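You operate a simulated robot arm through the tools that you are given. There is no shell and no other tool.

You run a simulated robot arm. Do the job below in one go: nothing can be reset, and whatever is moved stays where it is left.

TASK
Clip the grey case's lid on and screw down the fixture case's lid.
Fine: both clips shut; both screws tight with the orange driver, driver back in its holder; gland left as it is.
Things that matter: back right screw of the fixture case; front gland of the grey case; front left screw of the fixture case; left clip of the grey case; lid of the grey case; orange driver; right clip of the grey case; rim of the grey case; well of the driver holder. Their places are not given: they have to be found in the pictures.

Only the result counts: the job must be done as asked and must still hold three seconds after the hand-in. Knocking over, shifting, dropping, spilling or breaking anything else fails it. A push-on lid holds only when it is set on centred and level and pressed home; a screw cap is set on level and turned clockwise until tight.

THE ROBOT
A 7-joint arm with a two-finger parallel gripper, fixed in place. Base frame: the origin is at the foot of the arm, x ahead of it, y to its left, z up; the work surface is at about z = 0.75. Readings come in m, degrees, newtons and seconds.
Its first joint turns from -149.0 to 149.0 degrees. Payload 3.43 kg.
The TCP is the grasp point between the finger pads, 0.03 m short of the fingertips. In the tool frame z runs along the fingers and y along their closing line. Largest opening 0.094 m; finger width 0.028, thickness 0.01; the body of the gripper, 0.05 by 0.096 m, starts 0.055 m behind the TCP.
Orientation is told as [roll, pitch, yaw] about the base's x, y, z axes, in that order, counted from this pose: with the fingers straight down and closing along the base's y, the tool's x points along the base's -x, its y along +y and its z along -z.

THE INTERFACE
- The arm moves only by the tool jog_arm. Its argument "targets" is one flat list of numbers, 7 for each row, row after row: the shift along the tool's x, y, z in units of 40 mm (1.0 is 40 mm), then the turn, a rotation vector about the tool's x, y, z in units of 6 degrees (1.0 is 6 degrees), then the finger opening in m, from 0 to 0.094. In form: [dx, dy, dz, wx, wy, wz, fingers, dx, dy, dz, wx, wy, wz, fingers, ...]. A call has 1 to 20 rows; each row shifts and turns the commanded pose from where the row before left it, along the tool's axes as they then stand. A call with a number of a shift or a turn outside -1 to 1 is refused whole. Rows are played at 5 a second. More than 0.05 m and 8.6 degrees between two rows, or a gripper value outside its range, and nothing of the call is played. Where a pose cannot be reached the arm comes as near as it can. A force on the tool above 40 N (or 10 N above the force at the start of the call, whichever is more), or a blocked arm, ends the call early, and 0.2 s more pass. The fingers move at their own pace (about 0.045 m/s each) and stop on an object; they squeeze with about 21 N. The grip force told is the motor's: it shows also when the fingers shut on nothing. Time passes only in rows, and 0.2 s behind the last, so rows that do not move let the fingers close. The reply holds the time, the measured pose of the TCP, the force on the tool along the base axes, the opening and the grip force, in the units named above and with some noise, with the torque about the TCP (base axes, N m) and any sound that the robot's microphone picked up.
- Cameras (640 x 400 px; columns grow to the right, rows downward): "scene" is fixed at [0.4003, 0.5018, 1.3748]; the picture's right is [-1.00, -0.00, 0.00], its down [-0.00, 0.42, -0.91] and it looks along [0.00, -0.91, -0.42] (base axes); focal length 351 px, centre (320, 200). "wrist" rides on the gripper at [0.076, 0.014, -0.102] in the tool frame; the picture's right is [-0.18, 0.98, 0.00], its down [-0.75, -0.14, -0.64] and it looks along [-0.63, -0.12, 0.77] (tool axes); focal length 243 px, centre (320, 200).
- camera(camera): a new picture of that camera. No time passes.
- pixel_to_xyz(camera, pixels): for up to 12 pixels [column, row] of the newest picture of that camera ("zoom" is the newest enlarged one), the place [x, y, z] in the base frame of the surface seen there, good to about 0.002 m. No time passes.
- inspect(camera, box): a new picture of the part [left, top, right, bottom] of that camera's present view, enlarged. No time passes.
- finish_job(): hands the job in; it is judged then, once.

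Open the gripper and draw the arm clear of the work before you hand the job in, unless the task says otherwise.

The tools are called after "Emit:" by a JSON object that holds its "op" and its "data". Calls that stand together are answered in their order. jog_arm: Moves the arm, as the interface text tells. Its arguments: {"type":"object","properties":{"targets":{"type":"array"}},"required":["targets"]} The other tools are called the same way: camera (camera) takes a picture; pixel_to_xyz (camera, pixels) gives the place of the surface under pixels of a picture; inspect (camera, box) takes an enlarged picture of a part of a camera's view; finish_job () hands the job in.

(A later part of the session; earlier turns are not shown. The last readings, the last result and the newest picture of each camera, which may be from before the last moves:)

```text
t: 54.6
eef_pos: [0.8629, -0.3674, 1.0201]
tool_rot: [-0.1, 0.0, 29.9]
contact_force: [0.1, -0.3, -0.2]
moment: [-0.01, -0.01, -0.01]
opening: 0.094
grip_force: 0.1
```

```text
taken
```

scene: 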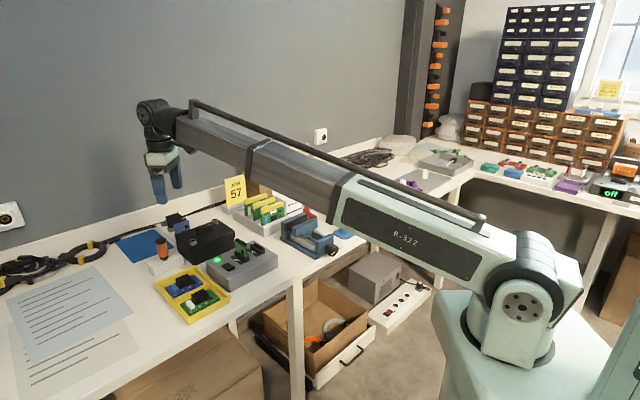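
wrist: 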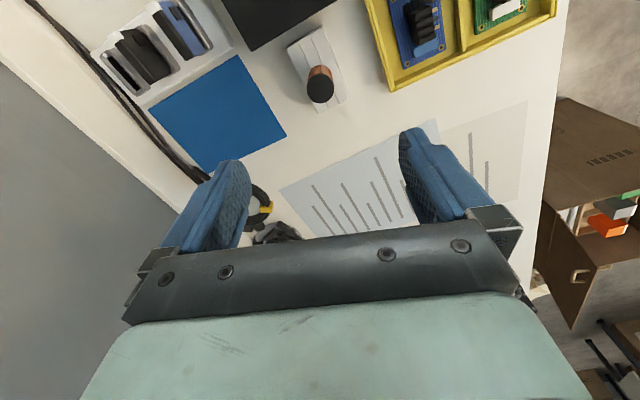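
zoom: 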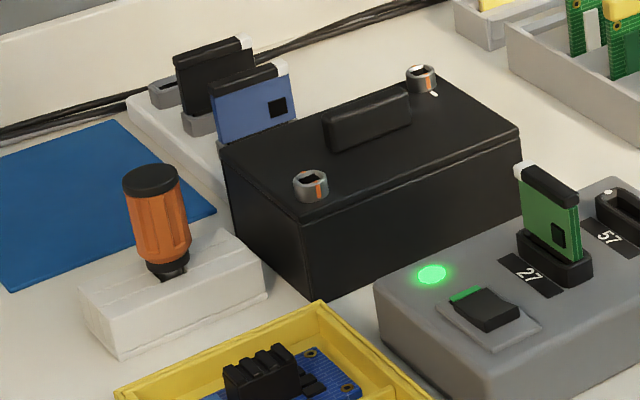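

The driver is back upright in its holder and both screws show their mark in line. I now fly over to the grey case.

Emit:
{"op": "jog_arm", "data": {"targets": [0.951, -0.084, -0.05, 0, 0, 0, 0.094, 0.951, -0.084, -0.05, 0, 0, 0, 0.094, 0.951, -0.084, -0.05, 0, 0, 0, 0.094, 0.951, -0.084, -0.05, 0, 0, 0, 0.094, 0.951, -0.084, -0.05, 0, 0, 0, 0.094, 0.951, -0.084, -0.05, 0, 0, 0, 0.094, 0.951, -0.084, -0.05, 0, 0, 0, 0.094, 0.951, -0.084, -0.05, 0, 0, 0, 0.094, 0.951, -0.084, -0.05, 0, 0, 0, 0.094, 0.951, -0.084, -0.05, 0, 0, 0, 0.094, 0.951, -0.084, -0.05, 0, 0, 0, 0.094, 0.951, -0.084, -0.05, 0, 0, 0, 0.094, 0.951, -0.084, -0.05, 0, 0, 0, 0.094, 0.951, -0.084, -0.05, 0, 0, 0, 0.094, 0.951, -0.084, -0.05, 0, 0, 0, 0.094, 0.951, -0.084, -0.05, 0, 0, 0, 0.094, 0.951, -0.084, -0.05, 0, 0, 0, 0.094]}}

Emit:
{"op": "camera", "data": {"camera": "wrist"}}

Emit:
{"op": "camera", "data": {"camera": "scene"}}

```text
t: 58.2
eef_pos: [0.3321, -0.7401, 1.0553]
tool_rot: [0.0, 0.1, 30.1]
contact_force: [0.0, -0.6, -0.3]
moment: [-0.02, 0.0, 0.0]
opening: 0.0942
grip_force: 0.1
```

```text
taken
```

wrist: 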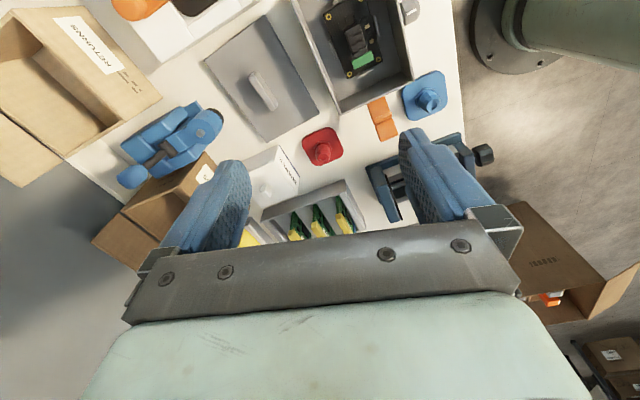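

```text
taken
```

scene: 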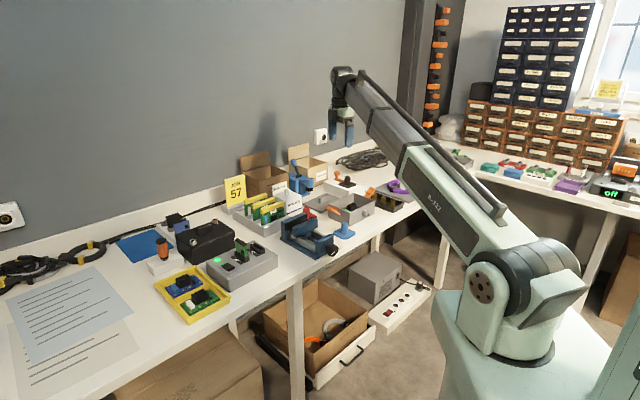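

The case is cut off at the top of the picture, so I shift ~8 cm along tool +x to see case and lid fully.

Emit:
{"op": "jog_arm", "data": {"targets": [0.8, 0.3, 0, 0, 0, 0, 0.094, 0.8, 0.3, 0, 0, 0, 0, 0.094, 0, 0, 0, 0, 0, 0, 0.094]}}

Emit:
{"op": "camera", "data": {"camera": "wrist"}}

Emit:
{"op": "inspect", "data": {"camera": "wrist", "box": [160, 0, 480, 200]}}

```text
t: 59.0
eef_pos: [0.2621, -0.7509, 1.0563]
tool_rot: [0.0, 0.0, 29.9]
contact_force: [-0.2, -0.2, 0.1]
moment: [-0.02, -0.01, 0.01]
opening: 0.0941
grip_force: 0.0
```

```text
taken
```

wrist: 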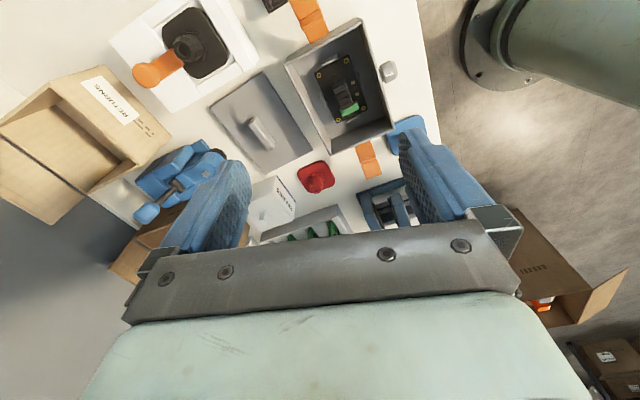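

```text
2.00 times, centred on (320, 100) of wrist
```

zoom: 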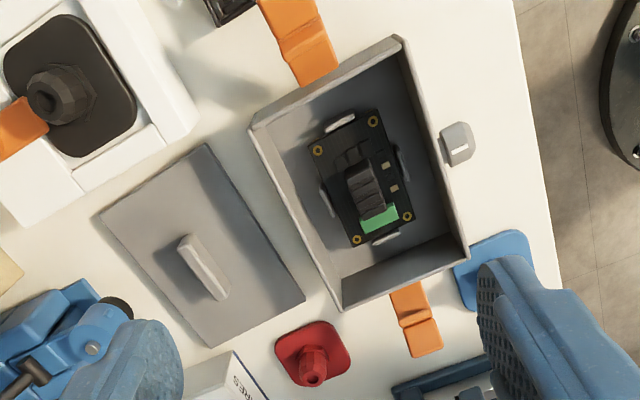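

Here the case rim (zoom corners (250,128),(400,38),(467,256),(340,308)), the lid (corners (100,213),(207,145),(305,298),(208,345)) and both clips are visible. I measure them.

Emit:
{"op": "pixel_to_xyz", "data": {"camera": "zoom", "pixels": [[251, 128], [401, 40], [466, 256], [340, 307], [104, 214], [207, 148], [302, 297], [208, 343], [183, 240], [222, 295], [455, 143], [200, 262]]}}

Emit:
{"op": "pixel_to_xyz", "data": {"camera": "zoom", "pixels": [[393, 290], [425, 285], [405, 325], [435, 315], [412, 352], [440, 343], [262, 5], [310, 5], [282, 45], [322, 30], [300, 85], [335, 65]]}}

Emit:
{"op": "inspect", "data": {"camera": "wrist", "box": [345, 130, 395, 190]}}

Emit:
{"op": "inspect", "data": {"camera": "scene", "box": [355, 184, 385, 208]}}

Emit:
{"op": "inspect", "data": {"camera": "scene", "box": [322, 196, 358, 224]}}

```text
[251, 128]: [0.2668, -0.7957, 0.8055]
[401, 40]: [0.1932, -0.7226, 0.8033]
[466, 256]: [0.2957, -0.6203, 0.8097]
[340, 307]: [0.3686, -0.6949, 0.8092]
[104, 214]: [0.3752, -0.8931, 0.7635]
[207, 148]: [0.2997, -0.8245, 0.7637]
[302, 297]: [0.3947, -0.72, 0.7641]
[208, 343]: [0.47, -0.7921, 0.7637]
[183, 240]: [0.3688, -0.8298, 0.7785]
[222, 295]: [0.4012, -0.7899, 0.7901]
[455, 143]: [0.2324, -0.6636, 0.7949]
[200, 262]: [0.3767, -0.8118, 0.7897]
```

```text
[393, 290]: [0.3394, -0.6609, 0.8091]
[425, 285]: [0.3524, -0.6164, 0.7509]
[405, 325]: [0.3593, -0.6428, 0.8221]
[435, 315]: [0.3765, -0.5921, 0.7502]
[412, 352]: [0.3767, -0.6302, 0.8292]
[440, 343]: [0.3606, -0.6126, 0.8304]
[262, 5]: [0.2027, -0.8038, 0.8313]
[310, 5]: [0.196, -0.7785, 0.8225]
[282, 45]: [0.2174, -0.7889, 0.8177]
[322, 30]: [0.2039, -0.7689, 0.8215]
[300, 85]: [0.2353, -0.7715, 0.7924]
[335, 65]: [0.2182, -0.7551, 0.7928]
```

```text
6.67 times, centred on (370, 160) of wrist
```

zoom: 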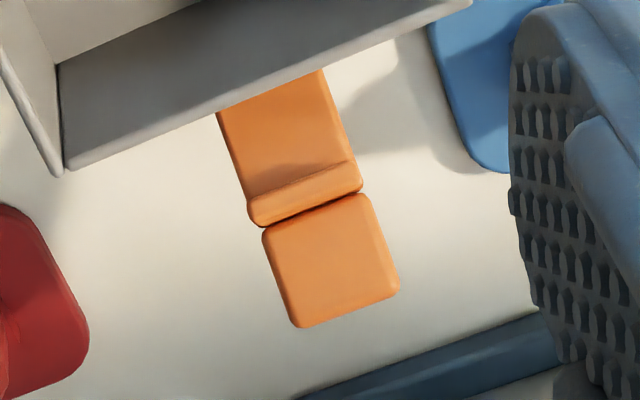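

```text
16.00 times, centred on (370, 196) of scene
```

zoom: 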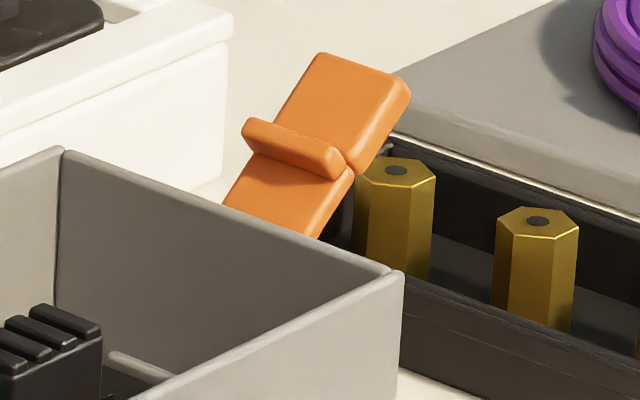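

```text
14.29 times, centred on (340, 210) of scene
```

zoom: 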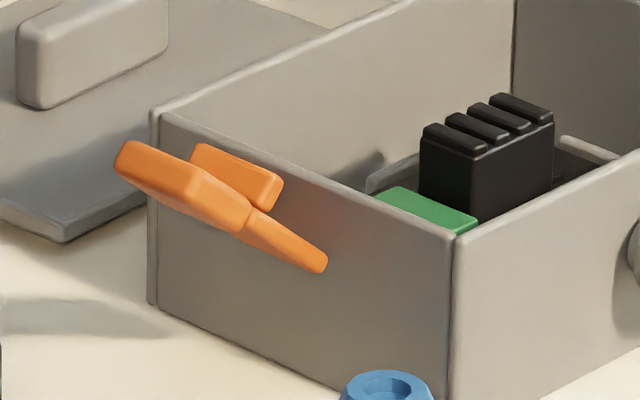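

The case is ~0.145×0.104 m with its long axis at ~45°, centre ≈(0.281,-0.708), rim z≈0.806; the lid centre is ≈(0.385,-0.807) at ~47°. The clips are hinged low on the short walls and swing inward over the lid. I come closer above the lid for exact measuring.

Emit:
{"op": "pixel_to_xyz", "data": {"camera": "wrist", "pixels": [[217, 155], [195, 160], [270, 205], [285, 195], [317, 175], [200, 45], [185, 50], [155, 75], [425, 105], [330, 235]]}}

Emit:
{"op": "jog_arm", "data": {"targets": [-0.6, -0.9, 0.2, 0, 0, -0.7, 0.094, -0.6, -0.9, 0.2, 0, 0, -0.7, 0.094, -0.6, -0.5, 0.3, 0, 0, -0.7, 0.094, 0, 0, 0.5, 0, 0, -0.7, 0.094, 0, 0, 0, 0, 0, 0, 0.094]}}

Emit:
{"op": "camera", "data": {"camera": "wrist"}}

```text
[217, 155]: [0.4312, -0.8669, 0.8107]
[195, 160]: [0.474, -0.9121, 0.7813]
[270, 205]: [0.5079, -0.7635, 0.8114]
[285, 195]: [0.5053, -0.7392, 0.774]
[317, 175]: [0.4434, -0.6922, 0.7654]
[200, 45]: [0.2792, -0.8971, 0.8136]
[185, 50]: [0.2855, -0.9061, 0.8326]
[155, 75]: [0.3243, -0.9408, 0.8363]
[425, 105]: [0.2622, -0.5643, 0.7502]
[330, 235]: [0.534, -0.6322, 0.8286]
```

```text
t: 60.2
eef_pos: [0.3729, -0.7855, 1.008]
tool_rot: [0.0, 0.0, 46.8]
contact_force: [-0.5, -0.7, -0.2]
moment: [0.01, 0.02, 0.01]
opening: 0.094
grip_force: 0.1
```

```text
taken
```

wrist: 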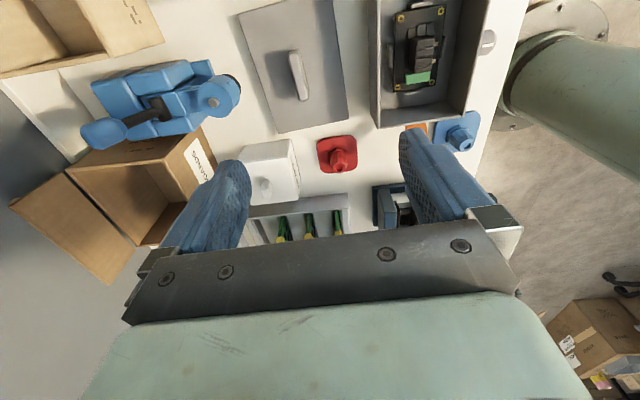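

Zooming on the lid and its handle, and on the blue clamp next to it.

Emit:
{"op": "inspect", "data": {"camera": "wrist", "box": [220, 0, 380, 140]}}

Emit:
{"op": "pixel_to_xyz", "data": {"camera": "wrist", "pixels": [[220, 95], [235, 85], [200, 75], [155, 80], [100, 130], [195, 100], [160, 105], [215, 70]]}}

```text
2.86 times, centred on (300, 70) of wrist
```

zoom: 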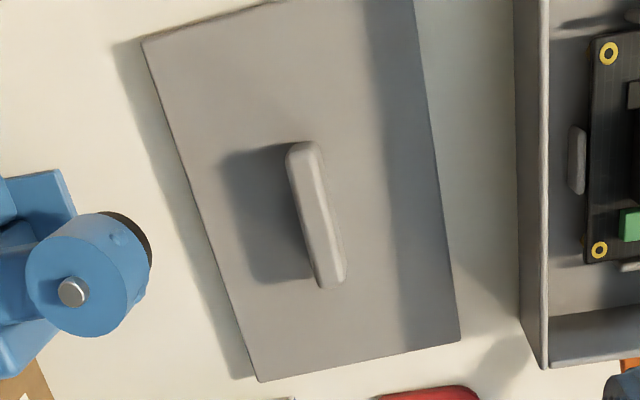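

```text
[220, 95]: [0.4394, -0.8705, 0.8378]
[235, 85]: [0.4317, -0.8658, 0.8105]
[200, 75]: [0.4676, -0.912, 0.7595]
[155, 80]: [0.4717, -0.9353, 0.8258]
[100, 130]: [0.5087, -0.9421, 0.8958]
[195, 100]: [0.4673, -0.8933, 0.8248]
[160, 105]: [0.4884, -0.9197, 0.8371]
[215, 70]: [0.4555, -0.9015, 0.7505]
```

Measuring the lid's edges and the handle's top in this zoom.

Emit:
{"op": "pixel_to_xyz", "data": {"camera": "zoom", "pixels": [[147, 45], [260, 375], [454, 338], [201, 210], [357, 358], [436, 170], [302, 155], [310, 215], [330, 275], [295, 190], [325, 200], [418, 20]]}}

Emit:
{"op": "inspect", "data": {"camera": "wrist", "box": [280, 40, 320, 110]}}

```text
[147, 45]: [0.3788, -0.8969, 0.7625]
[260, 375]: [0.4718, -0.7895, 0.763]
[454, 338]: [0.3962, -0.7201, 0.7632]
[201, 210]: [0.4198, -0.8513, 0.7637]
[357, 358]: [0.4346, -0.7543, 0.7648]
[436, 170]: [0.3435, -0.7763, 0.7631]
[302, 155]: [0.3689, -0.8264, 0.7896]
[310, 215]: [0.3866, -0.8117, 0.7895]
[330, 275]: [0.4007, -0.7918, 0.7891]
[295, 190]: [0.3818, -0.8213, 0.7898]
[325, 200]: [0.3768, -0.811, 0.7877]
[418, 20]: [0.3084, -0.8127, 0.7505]
```

```text
5.71 times, centred on (300, 75) of wrist
```

zoom: 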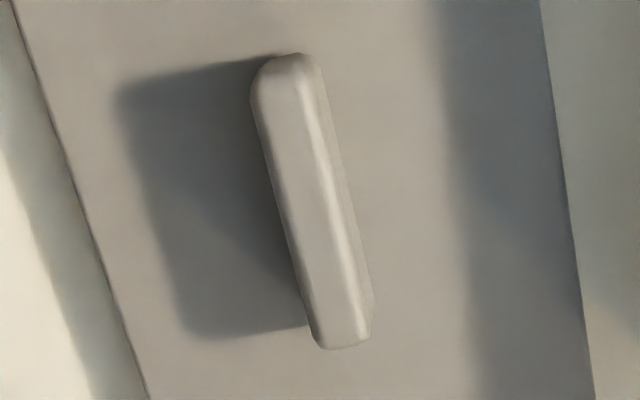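

The handle runs at ~47.7° with its centre near (0.3855,-0.8085), top z≈0.79. I move above it, trim the yaw by +1° and narrow the fingers to 50 mm, staying clear of the blue clamp nozzle at (0.439,-0.870).

Emit:
{"op": "jog_arm", "data": {"targets": [0.1, -0.31, 0.5, 0, 0, -0.15, 0.05, 0.1, -0.31, 0.8, 0, 0, 0, 0.05, 0, 0, 1, 0, 0, 0, 0.05, 0, 0, 1, 0, 0, 0, 0.05, 0, 0, 0.5, 0, 0, 0, 0.05, 0, 0, 0, 0, 0, 0, 0.05]}}

Emit:
{"op": "camera", "data": {"camera": "wrist"}}

Emit:
{"op": "inspect", "data": {"camera": "wrist", "box": [250, 90, 390, 190]}}

```text
t: 61.6
eef_pos: [0.3859, -0.8118, 0.856]
tool_rot: [0.0, 0.0, 47.7]
contact_force: [-0.2, -0.7, -1.1]
moment: [0.01, -0.01, 0.01]
opening: 0.0501
grip_force: 0.1
```

```text
taken
```

wrist: 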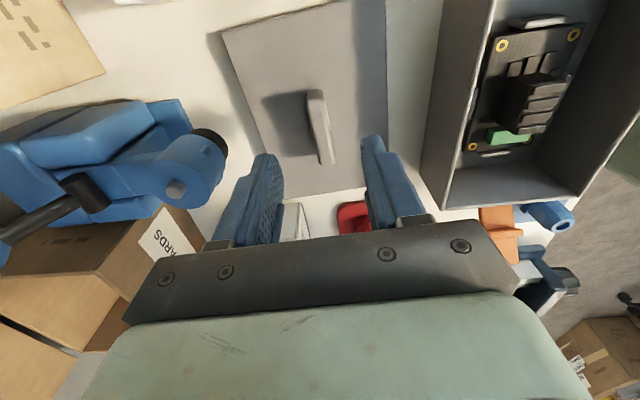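

```text
4.00 times, centred on (320, 140) of wrist
```

zoom: 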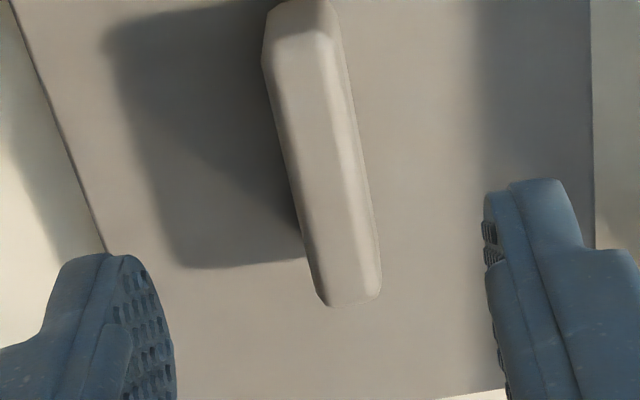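

Measuring handle ends to centre along it.

Emit:
{"op": "inspect", "data": {"camera": "wrist", "box": [285, 80, 355, 175]}}

Emit:
{"op": "pixel_to_xyz", "data": {"camera": "wrist", "pixels": [[315, 93], [326, 161], [317, 110], [320, 127], [323, 145], [224, 32], [268, 198], [384, 40], [246, 115]]}}

```text
4.21 times, centred on (320, 128) of wrist
```

zoom: 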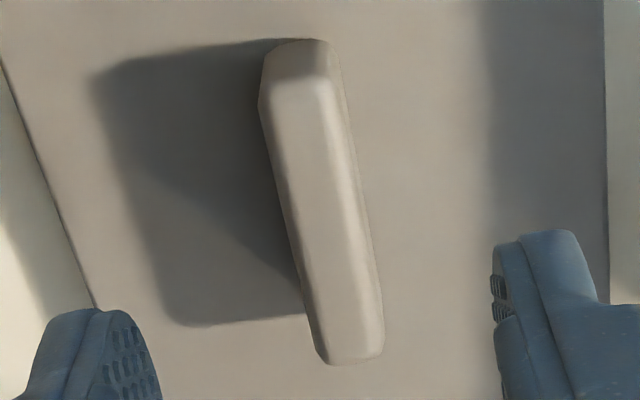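

```text
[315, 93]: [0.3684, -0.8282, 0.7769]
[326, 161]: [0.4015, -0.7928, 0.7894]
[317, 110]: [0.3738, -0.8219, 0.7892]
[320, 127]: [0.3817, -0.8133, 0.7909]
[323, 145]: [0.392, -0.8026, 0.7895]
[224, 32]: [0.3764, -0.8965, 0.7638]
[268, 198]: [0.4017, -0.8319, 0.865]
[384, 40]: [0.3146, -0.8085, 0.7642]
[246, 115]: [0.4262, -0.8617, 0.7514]
```

The handle centre ≈(0.3855,-0.810) is right under the TCP. I descend so the fingertips stop ~3 mm above the lid plate (TCP z≈0.797) and close on the handle.

Emit:
{"op": "jog_arm", "data": {"targets": [0, 0, 0.5, 0, 0, 0, 0.05, 0, 0, 0.5, 0, 0, 0, 0.05, 0, 0, 0.3, 0, 0, 0, 0.05, 0, 0, 0.15, 0, 0, 0, 0.05, 0, 0, 0, 0, 0, 0, 0.05]}}

Emit:
{"op": "inspect", "data": {"camera": "wrist", "box": [230, 100, 410, 230]}}

Emit:
{"op": "inspect", "data": {"camera": "scene", "box": [295, 170, 355, 220]}}

```text
t: 62.8
eef_pos: [0.3846, -0.8098, 0.7974]
tool_rot: [0.0, 0.0, 47.7]
contact_force: [0.5, 0.7, 0.7]
moment: [0.0, -0.01, 0.01]
opening: 0.0499
grip_force: 0.1
```

```text
3.08 times, centred on (320, 165) of wrist
```

zoom: 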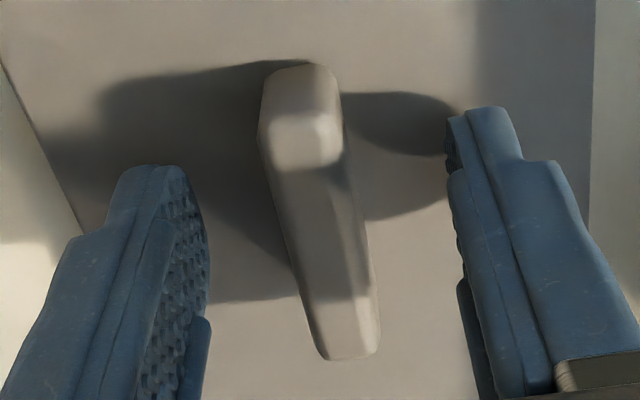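

```text
8.00 times, centred on (325, 195) of scene
```

zoom: 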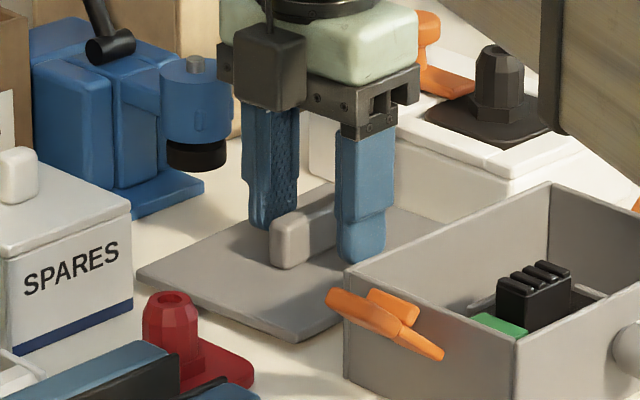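

Fingers straddle the handle without contact. I close on it.

Emit:
{"op": "jog_arm", "data": {"targets": [0, 0, 0, 0, 0, 0, 0.035, 0, 0, 0, 0, 0, 0, 0.02, 0, 0, 0, 0, 0, 0, 0.005, 0, 0, 0, 0, 0, 0, 0.005, 0, 0, 0, 0, 0, 0, 0.005, 0, 0, 0, 0, 0, 0, 0.005]}}

Emit:
{"op": "inspect", "data": {"camera": "wrist", "box": [200, 0, 440, 230]}}

```text
t: 64.2
eef_pos: [0.3859, -0.8104, 0.7951]
tool_rot: [0.1, 0.0, 47.6]
contact_force: [0.3, 0.2, -0.1]
moment: [0.01, -0.01, 0.01]
opening: 0.0129
grip_force: 20.5
```

```text
1.74 times, centred on (320, 115) of wrist
```

zoom: 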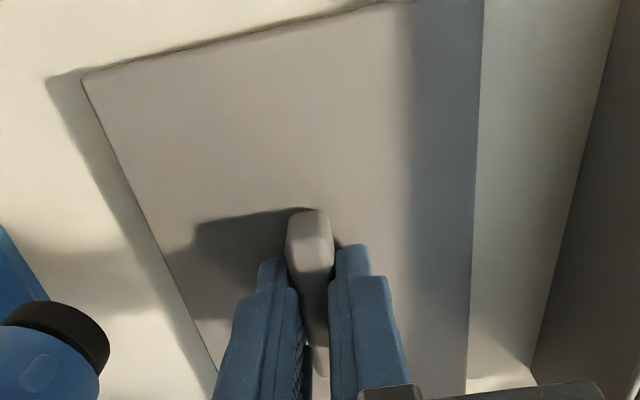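

Handle gripped (12.9 mm, 20.5 N). I lift the lid 12 cm straight up and look.

Emit:
{"op": "jog_arm", "data": {"targets": [0, 0, -0.3, 0, 0, 0, 0.005, 0, 0, -0.5, 0, 0, 0, 0.005, 0, 0, -0.8, 0, 0, 0, 0.005, 0, 0, -0.9, 0, 0, 0, 0.005, 0, 0, -0.6, 0, 0, 0, 0.005, 0, 0, 0, 0, 0, 0, 0.005]}}

Emit:
{"op": "camera", "data": {"camera": "wrist"}}

Emit:
{"op": "inspect", "data": {"camera": "scene", "box": [290, 150, 390, 230]}}

```text
t: 65.6
eef_pos: [0.3856, -0.8131, 0.9201]
tool_rot: [0.0, 0.0, 47.5]
contact_force: [-0.2, 0.2, -0.8]
moment: [0.02, 0.0, -0.01]
opening: 0.013
grip_force: 20.9
```

```text
taken
```

wrist: 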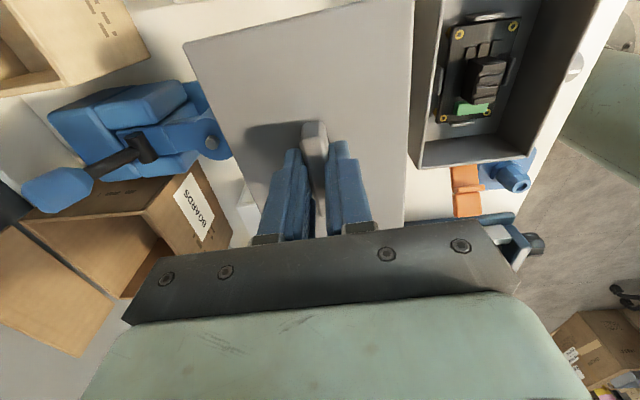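

```text
5.00 times, centred on (340, 190) of scene
```

zoom: 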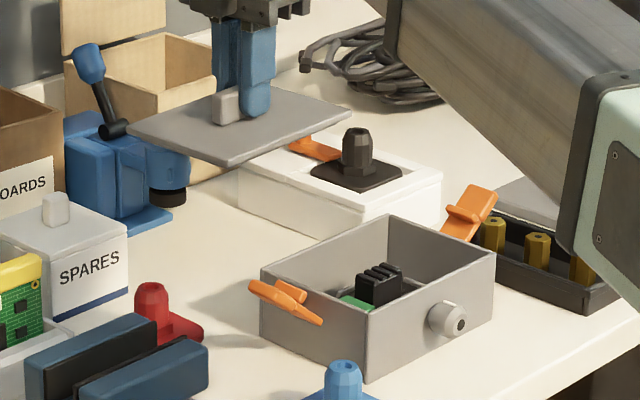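

The lid hangs level. I measure its corners in the scene zoom (left (132,130), near (224,160), right (346,111)) to get its offset from the TCP.

Emit:
{"op": "pixel_to_xyz", "data": {"camera": "zoom", "pixels": [[132, 130], [224, 160], [346, 111], [178, 145], [285, 136], [230, 130], [310, 98]]}}

Emit:
{"op": "pixel_to_xyz", "data": {"camera": "wrist", "pixels": [[187, 45], [300, 20], [410, 3], [208, 120], [410, 80], [406, 160], [225, 170]]}}

Emit:
{"op": "inspect", "data": {"camera": "scene", "box": [312, 160, 362, 188]}}

```text
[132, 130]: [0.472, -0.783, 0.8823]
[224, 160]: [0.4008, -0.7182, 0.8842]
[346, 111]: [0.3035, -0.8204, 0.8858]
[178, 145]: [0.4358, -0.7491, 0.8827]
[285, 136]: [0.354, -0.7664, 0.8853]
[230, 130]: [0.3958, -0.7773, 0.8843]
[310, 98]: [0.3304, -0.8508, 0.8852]
```

```text
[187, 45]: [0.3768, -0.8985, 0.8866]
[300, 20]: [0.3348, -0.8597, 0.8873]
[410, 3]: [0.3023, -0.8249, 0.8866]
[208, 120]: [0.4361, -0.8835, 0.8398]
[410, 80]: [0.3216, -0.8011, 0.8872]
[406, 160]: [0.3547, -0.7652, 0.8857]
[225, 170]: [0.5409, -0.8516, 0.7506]
```

```text
12.80 times, centred on (337, 174) of scene
```

zoom: 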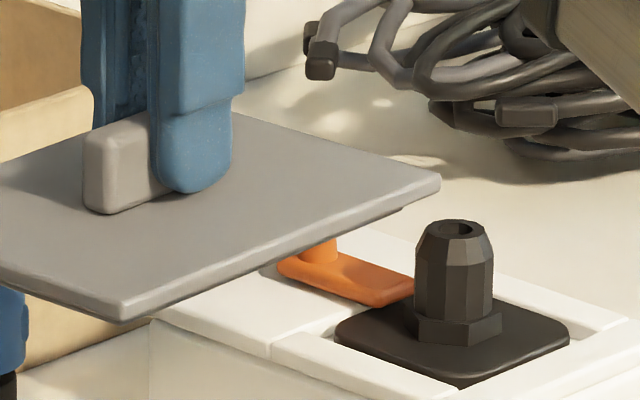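

The lid is level on the tool axis within a couple of mm. I trim the yaw to 45° and carry it along tool +y over the case at this height.

Emit:
{"op": "jog_arm", "data": {"targets": [0, 0.2, 0, 0, 0, 0.2, 0.005, 0, 0.6, 0, 0, 0, 0.23, 0.005, 0.05, 0.7, 0, 0, 0, 0, 0.005, 0, 0.7, 0, 0, 0, 0, 0.005, 0, 0.7, 0, 0, 0, 0, 0.005, 0, 0.5, 0, 0, 0, 0, 0.005, 0, 0.27, 0, 0, 0, 0, 0.005, 0, 0, 0, 0, 0, 0, 0.005]}}

Emit:
{"op": "camera", "data": {"camera": "wrist"}}

Emit:
{"op": "inspect", "data": {"camera": "scene", "box": [310, 160, 400, 232]}}

```text
t: 67.4
eef_pos: [0.2774, -0.7091, 0.9212]
tool_rot: [-0.1, 0.0, 45.0]
contact_force: [1.0, 0.1, -1.1]
moment: [0.02, 0.0, -0.01]
opening: 0.0132
grip_force: 21.3
```

```text
taken
```

wrist: 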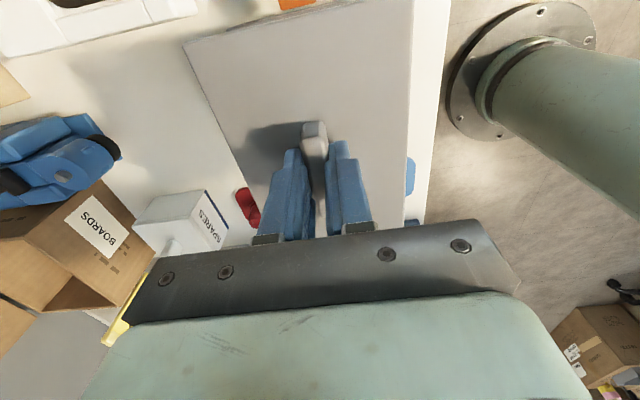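

```text
5.56 times, centred on (355, 196) of scene
```

zoom: 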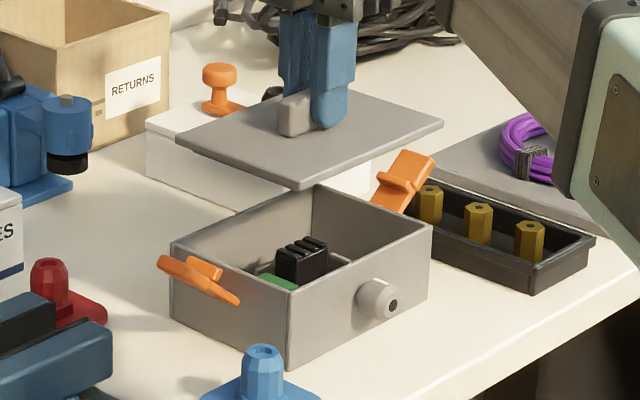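

The lid hangs above the case. I measure lid and rim corners with the same camera at higher zoom so biases cancel.

Emit:
{"op": "inspect", "data": {"camera": "scene", "box": [323, 170, 383, 220]}}

```text
8.00 times, centred on (353, 195) of scene
```

zoom: 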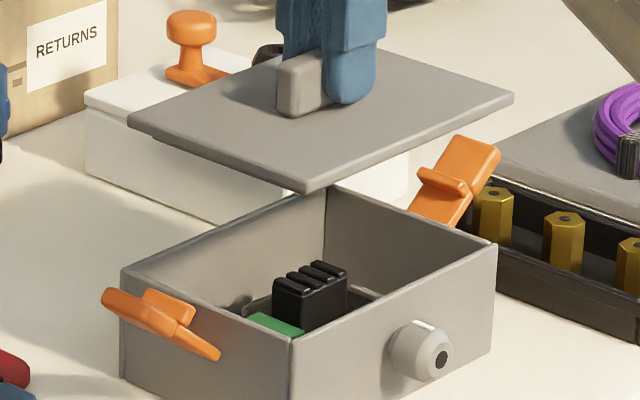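

I query these corner pixels directly.

Emit:
{"op": "pixel_to_xyz", "data": {"camera": "zoom", "pixels": [[132, 123], [307, 182], [508, 99], [215, 153], [410, 140], [126, 268], [293, 341], [491, 244], [205, 303], [400, 290], [320, 140]]}}

```text
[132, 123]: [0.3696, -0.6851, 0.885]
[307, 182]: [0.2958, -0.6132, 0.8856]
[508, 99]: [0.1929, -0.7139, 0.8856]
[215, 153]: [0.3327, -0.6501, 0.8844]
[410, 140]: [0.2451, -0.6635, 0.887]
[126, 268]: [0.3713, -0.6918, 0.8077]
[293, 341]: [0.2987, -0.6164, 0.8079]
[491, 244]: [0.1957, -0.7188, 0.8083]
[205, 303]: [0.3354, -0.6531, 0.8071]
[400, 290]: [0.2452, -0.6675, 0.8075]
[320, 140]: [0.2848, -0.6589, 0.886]
```

The wrist view shows the lid centred on the tool axis (predicted corner (183,41), seen (184,42)); relative to the rim it sits ~3-4 mm toward tool +y. I shift -3 mm and lower until the lid's lip is just above the rim.

Emit:
{"op": "jog_arm", "data": {"targets": [0, -0.075, 0, 0, 0, 0, 0.005, 0, 0, 0.5, 0, 0, 0, 0.005, 0, 0, 0.5, 0, 0, 0, 0.005, 0, 0, 0.3, 0, 0, 0, 0.005, 0, 0, 0.15, 0, 0, 0, 0.005, 0, 0, 0, 0, 0, 0, 0.005]}}

Emit:
{"op": "inspect", "data": {"camera": "scene", "box": [323, 180, 383, 224]}}

Emit:
{"op": "camera", "data": {"camera": "wrist"}}

```text
t: 68.8
eef_pos: [0.2799, -0.7102, 0.8622]
tool_rot: [0.0, 0.0, 45.1]
contact_force: [0.4, 0.9, -1.4]
moment: [-0.01, 0.02, 0.0]
opening: 0.0131
grip_force: 20.9
```

```text
9.09 times, centred on (353, 202) of scene
```

zoom: 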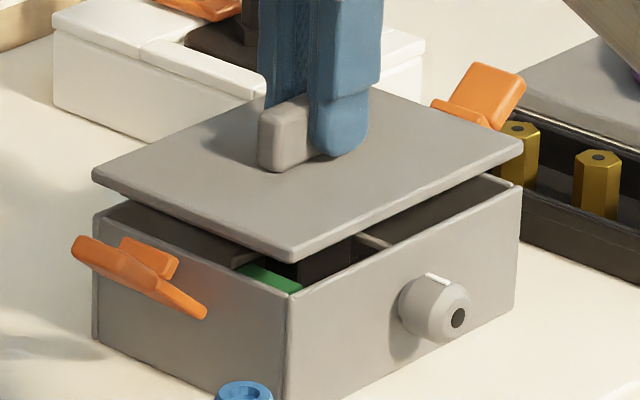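

```text
taken
```

wrist: 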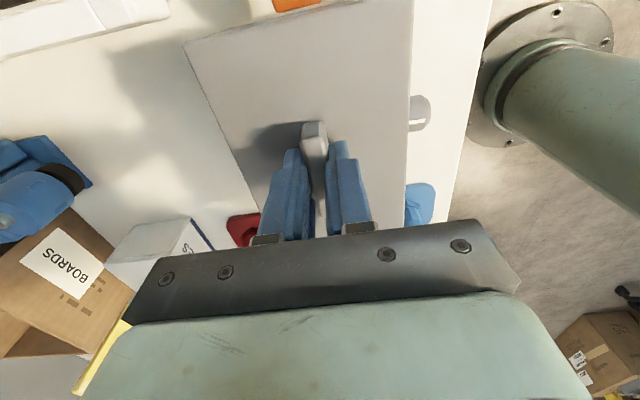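

Lid and rim are now close. I query matching corner/edge points on lid top and rim.

Emit:
{"op": "pixel_to_xyz", "data": {"camera": "zoom", "pixels": [[95, 170], [291, 246], [520, 142], [190, 209], [405, 197], [97, 217], [287, 300], [519, 184], [190, 257], [400, 245], [291, 256], [405, 205]]}}

Emit:
{"op": "inspect", "data": {"camera": "scene", "box": [343, 200, 363, 216]}}

Emit:
{"op": "inspect", "data": {"camera": "scene", "box": [366, 190, 386, 206]}}

Emit:
{"op": "inspect", "data": {"camera": "scene", "box": [324, 194, 344, 210]}}

```text
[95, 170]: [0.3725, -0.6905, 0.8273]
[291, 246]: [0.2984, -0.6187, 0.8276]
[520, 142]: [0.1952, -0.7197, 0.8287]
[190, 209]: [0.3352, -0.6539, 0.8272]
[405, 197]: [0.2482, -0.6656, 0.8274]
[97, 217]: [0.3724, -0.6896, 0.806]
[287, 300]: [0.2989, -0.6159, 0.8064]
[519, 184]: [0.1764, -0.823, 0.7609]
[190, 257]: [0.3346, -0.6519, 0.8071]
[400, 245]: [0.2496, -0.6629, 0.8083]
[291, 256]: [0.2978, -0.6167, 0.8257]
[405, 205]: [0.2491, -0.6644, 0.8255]
```

```text
16.00 times, centred on (353, 208) of scene
```

zoom: 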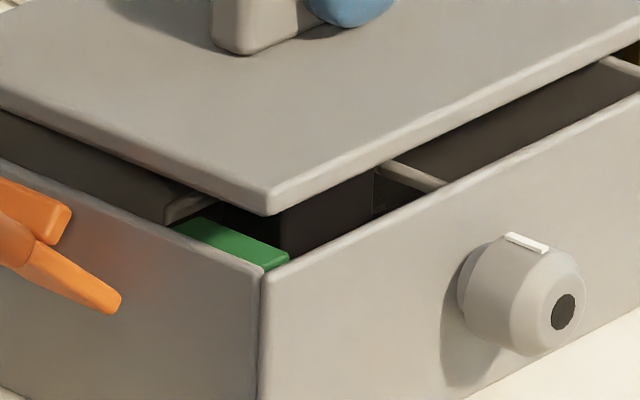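

```text
16.00 times, centred on (376, 198) of scene
```

zoom: 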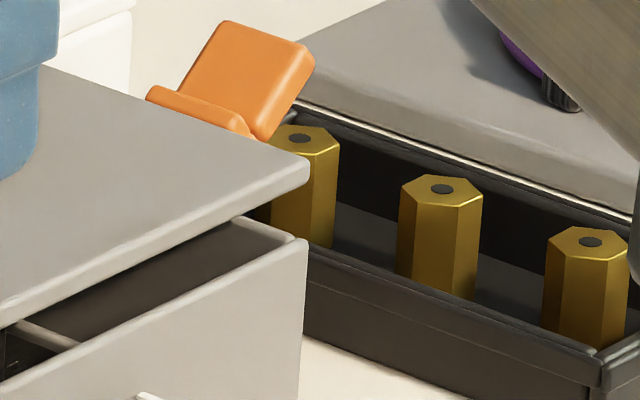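

```text
16.00 times, centred on (334, 202) of scene
```

zoom: 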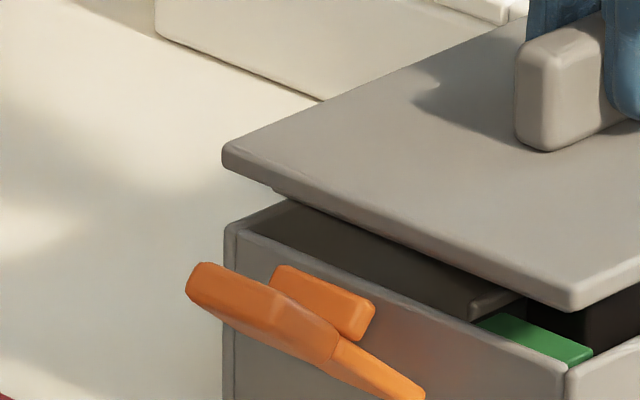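

Lid appears ~1 mm off in each axis and maybe ~0.5-1° counterclockwise. I check the lid's edges in the wrist view for its true yaw in the hand.

Emit:
{"op": "inspect", "data": {"camera": "wrist", "box": [170, 0, 300, 240]}}

Emit:
{"op": "inspect", "data": {"camera": "wrist", "box": [320, 0, 450, 240]}}

```text
1.67 times, centred on (235, 120) of wrist
```

zoom: 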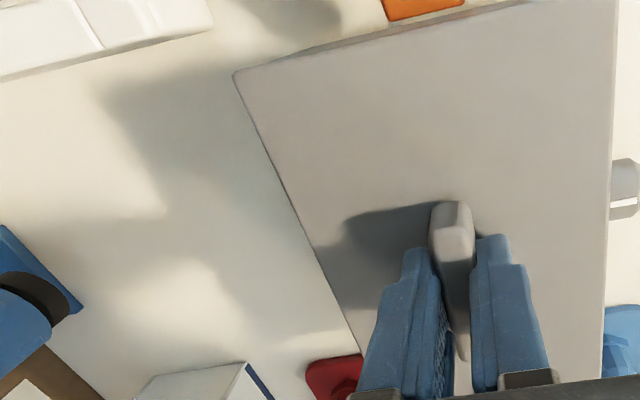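

```text
1.67 times, centred on (385, 120) of wrist
```

zoom: 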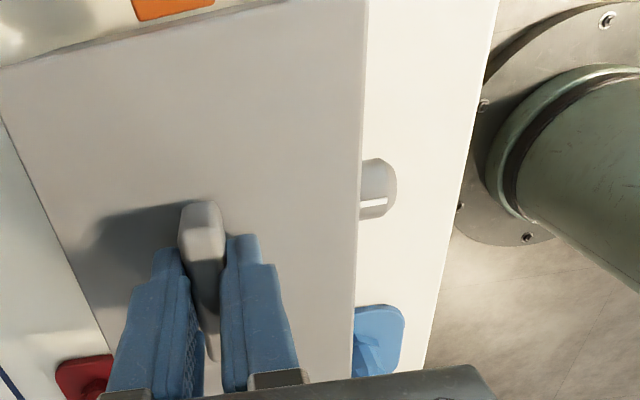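

The lid is square with the gripper (≤0.3°) and the case is at 45.0°, so only a ~1 mm correction is needed: tool x -1 mm, tool y +0.7 mm. Then I lower slowly to let the lip enter.

Emit:
{"op": "jog_arm", "data": {"targets": [-0.025, 0.018, 0, 0, 0, 0, 0.005, 0, 0, 0.1, 0, 0, 0, 0.005, 0, 0, 0.06, 0, 0, 0, 0.005, 0, 0, 0.04, 0, 0, 0, 0.005, 0, 0, 0.04, 0, 0, 0, 0.005, 0, 0, 0, 0, 0, 0, 0.005]}}

Emit:
{"op": "inspect", "data": {"camera": "scene", "box": [323, 180, 383, 224]}}

```text
t: 70.2
eef_pos: [0.2815, -0.7104, 0.8524]
tool_rot: [0.0, 0.0, 44.9]
contact_force: [0.5, 0.1, -0.7]
moment: [0.0, 0.0, 0.0]
opening: 0.0132
grip_force: 21.0
```

```text
9.09 times, centred on (353, 202) of scene
```

zoom: 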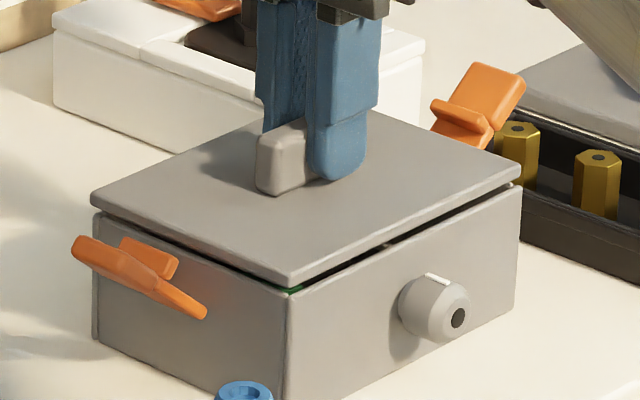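

No contact yet, edges line up. I go on lowering in ~1.2 mm steps.

Emit:
{"op": "jog_arm", "data": {"targets": [0, 0, 0.04, 0, 0, 0, 0.005, 0, 0, 0.03, 0, 0, 0, 0.005, 0, 0, 0.03, 0, 0, 0, 0.005, 0, 0, 0.03, 0, 0, 0, 0.005, 0, 0, 0, 0, 0, 0, 0.005]}}

Emit:
{"op": "inspect", "data": {"camera": "scene", "box": [323, 180, 383, 224]}}

```text
t: 71.4
eef_pos: [0.282, -0.7093, 0.8496]
tool_rot: [-0.1, 0.1, 45.1]
contact_force: [-0.5, -3.3, 18.3]
moment: [-0.08, 0.06, -0.02]
opening: 0.0134
grip_force: 21.5
```

```text
9.09 times, centred on (353, 202) of scene
```

zoom: 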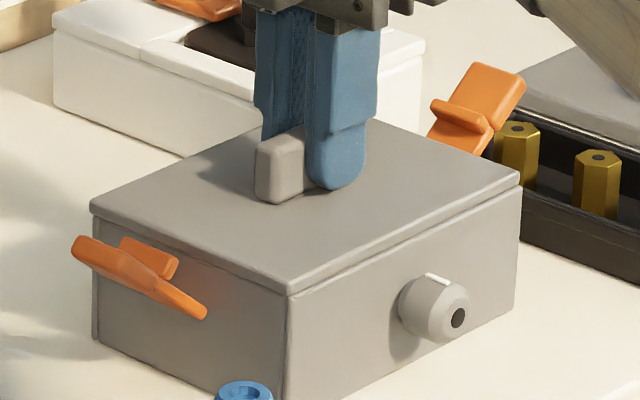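

18 N contact; the lid looks nearly flush. I check for a gap and the lid top height.

Emit:
{"op": "inspect", "data": {"camera": "scene", "box": [343, 196, 383, 218]}}

Emit:
{"op": "inspect", "data": {"camera": "scene", "box": [326, 196, 356, 216]}}

Emit:
{"op": "pixel_to_xyz", "data": {"camera": "scene", "pixels": [[331, 203], [353, 210], [375, 200], [345, 205], [365, 200], [350, 195]]}}

```text
16.00 times, centred on (363, 207) of scene
```

zoom: 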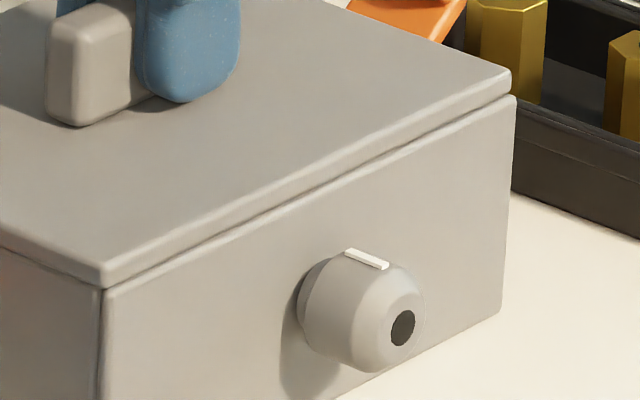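

```text
16.00 times, centred on (341, 206) of scene
```

zoom: 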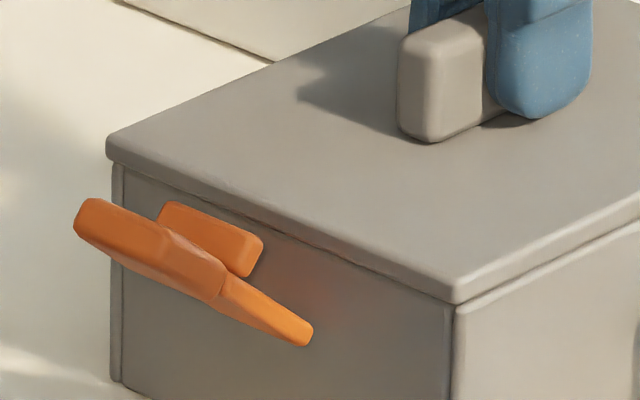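

```text
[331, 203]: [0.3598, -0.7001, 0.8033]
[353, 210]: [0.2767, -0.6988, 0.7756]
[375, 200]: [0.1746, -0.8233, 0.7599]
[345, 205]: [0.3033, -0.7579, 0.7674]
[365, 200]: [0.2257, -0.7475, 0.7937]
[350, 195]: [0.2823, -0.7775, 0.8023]
```

The lid sits flush all round with only a seam. I press a little more to make sure it is home, then ease off and release.

Emit:
{"op": "jog_arm", "data": {"targets": [0, 0, 0.025, 0, 0, 0, 0.005, 0, 0, 0, 0, 0, 0, 0.005]}}

Emit:
{"op": "inspect", "data": {"camera": "scene", "box": [326, 190, 386, 224]}}

```text
t: 72.0
eef_pos: [0.281, -0.7081, 0.8479]
tool_rot: [-0.1, 0.1, 45.0]
contact_force: [4.4, -1.3, 18.0]
moment: [0.01, -0.04, -0.01]
opening: 0.0134
grip_force: 20.6
```

```text
10.67 times, centred on (356, 207) of scene
```

zoom: 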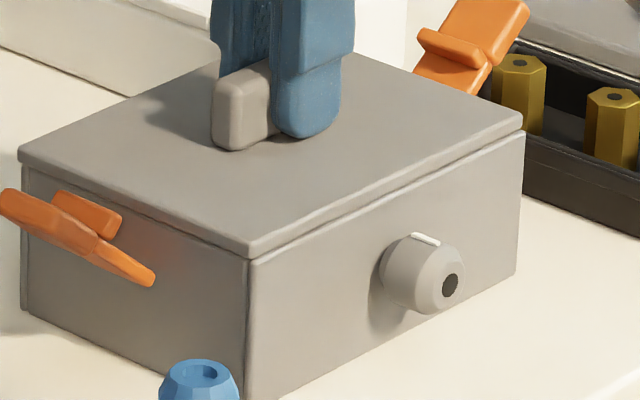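

Force stays at 18 N while the fingers slide slightly on the handle, so the lid is on its stop. I check the lid's level in this zoom.

Emit:
{"op": "pixel_to_xyz", "data": {"camera": "zoom", "pixels": [[30, 155], [250, 240], [515, 120], [140, 150], [400, 150], [380, 80], [200, 80], [25, 170], [252, 262], [519, 136]]}}

```text
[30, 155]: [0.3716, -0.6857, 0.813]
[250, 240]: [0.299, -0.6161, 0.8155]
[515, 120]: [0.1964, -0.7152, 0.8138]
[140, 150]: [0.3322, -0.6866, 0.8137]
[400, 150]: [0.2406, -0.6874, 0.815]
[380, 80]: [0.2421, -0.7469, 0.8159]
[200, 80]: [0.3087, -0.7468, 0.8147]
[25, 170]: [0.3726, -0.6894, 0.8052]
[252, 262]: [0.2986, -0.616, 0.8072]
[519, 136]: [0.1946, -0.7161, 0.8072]
```

Lid top is level at z≈0.814 on the 0.807 rim: seated. I relax and open the fingers, then lift straight up.

Emit:
{"op": "jog_arm", "data": {"targets": [0, 0, -0.05, 0, 0, 0, 0.005, 0, 0, 0, 0, 0, 0, 0.02, 0, 0, 0, 0, 0, 0, 0.04, 0, 0, 0, 0, 0, 0, 0.05, 0, 0, -0.4, 0, 0, 0, 0.05, 0, 0, -0.8, 0, 0, 0, 0.05, 0, 0, -1, 0, 0, 0, 0.05, 0, 0, -1, 0, 0, 0, 0.05]}}

Emit:
{"op": "camera", "data": {"camera": "wrist"}}

Emit:
{"op": "inspect", "data": {"camera": "scene", "box": [320, 180, 390, 226]}}

```text
t: 73.8
eef_pos: [0.2822, -0.7096, 0.9775]
tool_rot: [0.0, 0.0, 45.1]
contact_force: [-0.4, -0.8, 0.6]
moment: [0.03, 0.0, 0.0]
opening: 0.05
grip_force: 0.0
```

```text
taken
```

wrist: 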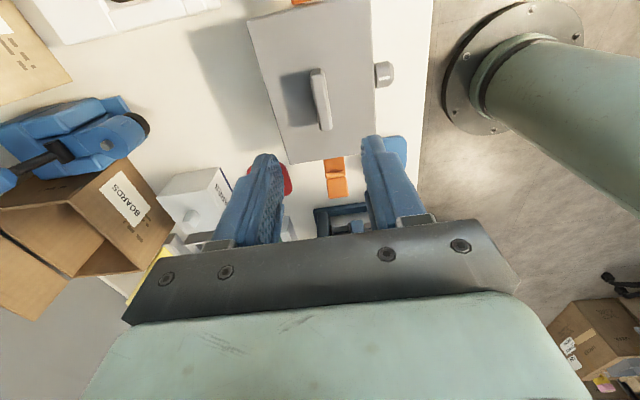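

```text
8.70 times, centred on (355, 203) of scene
```

zoom: 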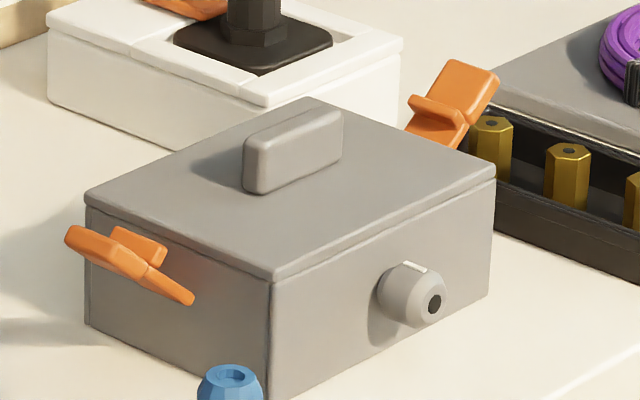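

The lid is on cleanly, gland untouched. Now I measure the clips: the left clip spans zoom (66,230)-(192,303), the right clip (408,60)-(498,148).

Emit:
{"op": "pixel_to_xyz", "data": {"camera": "zoom", "pixels": [[188, 298], [165, 278], [150, 250], [120, 235], [130, 265], [80, 233], [72, 245], [105, 245], [455, 75], [485, 90], [435, 105], [430, 130]]}}

Emit:
{"op": "inspect", "data": {"camera": "wrist", "box": [300, 145, 370, 210]}}

Emit:
{"op": "inspect", "data": {"camera": "scene", "box": [324, 200, 350, 216]}}

```text
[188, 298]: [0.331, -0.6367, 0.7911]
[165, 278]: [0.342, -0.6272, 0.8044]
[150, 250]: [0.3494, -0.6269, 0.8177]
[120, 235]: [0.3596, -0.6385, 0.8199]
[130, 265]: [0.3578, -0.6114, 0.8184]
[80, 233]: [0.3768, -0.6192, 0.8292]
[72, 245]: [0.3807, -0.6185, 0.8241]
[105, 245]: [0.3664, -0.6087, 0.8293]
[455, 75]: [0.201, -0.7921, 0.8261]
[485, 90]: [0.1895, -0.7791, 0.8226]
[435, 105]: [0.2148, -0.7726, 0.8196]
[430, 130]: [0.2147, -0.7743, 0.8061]
```

```text
6.15 times, centred on (335, 178) of wrist
```

zoom: 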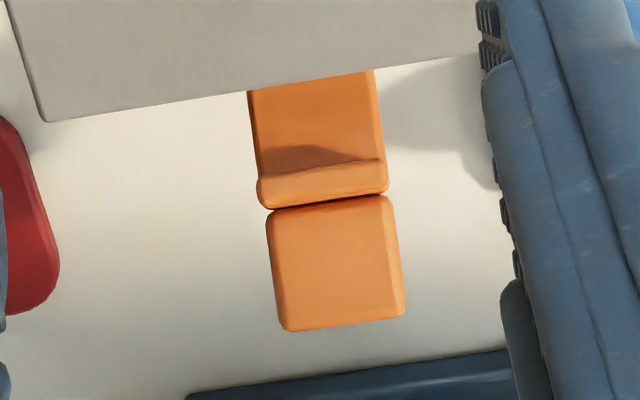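

```text
16.00 times, centred on (337, 208) of scene
```

zoom: 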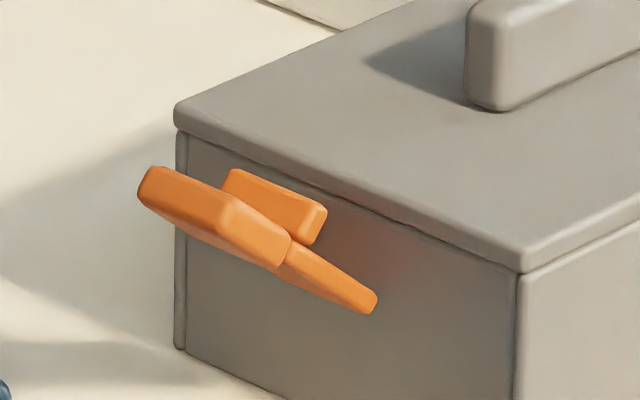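

Both clips are centred on the short walls, levers sloping out and up at ~41° (left tail end ≈57 mm out, z≈0.829). Plan: closed fingers outside the tail, tips at z≈0.80, and push inward. First I check nearby obstacles' heights outside the left clip.

Emit:
{"op": "pixel_to_xyz", "data": {"camera": "wrist", "pixels": [[337, 190], [337, 165], [322, 215], [345, 225], [355, 212], [395, 150], [290, 180], [345, 190], [328, 192]]}}

Emit:
{"op": "jog_arm", "data": {"targets": [-0.8, 0.02, 0, 0, 0, 0, 0.0, -0.8, 0.02, 0, 0, 0, 0, 0.0, -0.8, 0.02, 0, 0, 0, 0, 0.0, -0.8, 0, 0, 0, 0, 0, 0.0, -0.75, 0, 0, 0, 0, 0, 0.0, 0, 0, 0.5, 0, 0, 0, 0.0, 0, 0, 0, 0, 0, 0, 0.0]}}

Emit:
{"op": "camera", "data": {"camera": "wrist"}}

Emit:
{"op": "inspect", "data": {"camera": "scene", "box": [270, 160, 390, 250]}}

```text
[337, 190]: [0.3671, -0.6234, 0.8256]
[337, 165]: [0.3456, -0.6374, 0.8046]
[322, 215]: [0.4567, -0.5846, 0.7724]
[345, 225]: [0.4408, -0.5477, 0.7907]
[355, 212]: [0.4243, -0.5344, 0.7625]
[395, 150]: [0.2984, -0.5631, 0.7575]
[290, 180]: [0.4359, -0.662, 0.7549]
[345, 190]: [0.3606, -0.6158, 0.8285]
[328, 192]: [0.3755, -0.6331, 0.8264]
```

```text
t: 75.4
eef_pos: [0.3925, -0.5973, 0.9566]
tool_rot: [0.1, 0.0, 45.0]
contact_force: [-0.1, -0.9, -0.4]
moment: [0.0, 0.01, 0.03]
opening: 0.0001
grip_force: 21.1
```

```text
taken
```

wrist: 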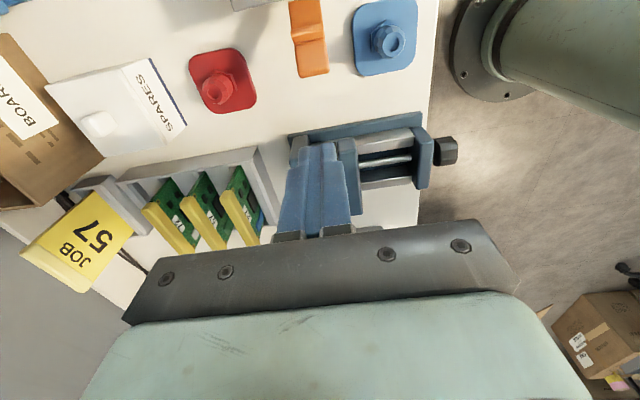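

```text
4.44 times, centred on (330, 205) of scene
```

zoom: 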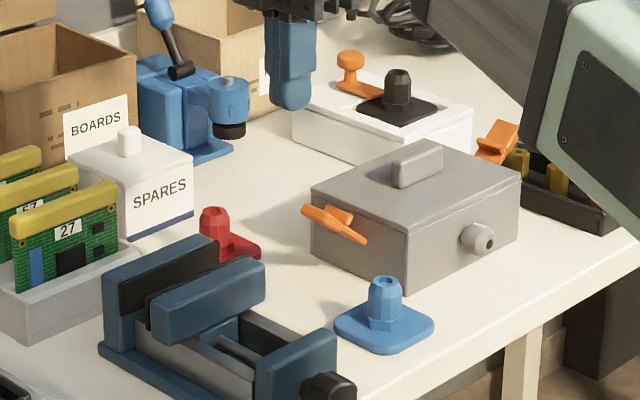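

The finger's landing spot (wrist ≈(320,96)) lies between the clip tail (row 77) and the vise base (row 130). I check the vise's jaw positions before descending.

Emit:
{"op": "pixel_to_xyz", "data": {"camera": "wrist", "pixels": [[300, 135], [345, 130], [400, 120], [347, 160], [350, 200], [425, 150], [297, 150], [310, 72], [326, 70], [293, 10]]}}

```text
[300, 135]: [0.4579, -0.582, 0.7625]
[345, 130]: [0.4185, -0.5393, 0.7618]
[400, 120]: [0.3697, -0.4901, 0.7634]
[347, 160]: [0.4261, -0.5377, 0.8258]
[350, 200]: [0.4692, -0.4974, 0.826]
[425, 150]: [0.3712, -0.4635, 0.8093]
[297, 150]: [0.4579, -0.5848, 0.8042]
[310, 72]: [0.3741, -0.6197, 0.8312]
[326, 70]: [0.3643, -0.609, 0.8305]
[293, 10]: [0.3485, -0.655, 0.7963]
```

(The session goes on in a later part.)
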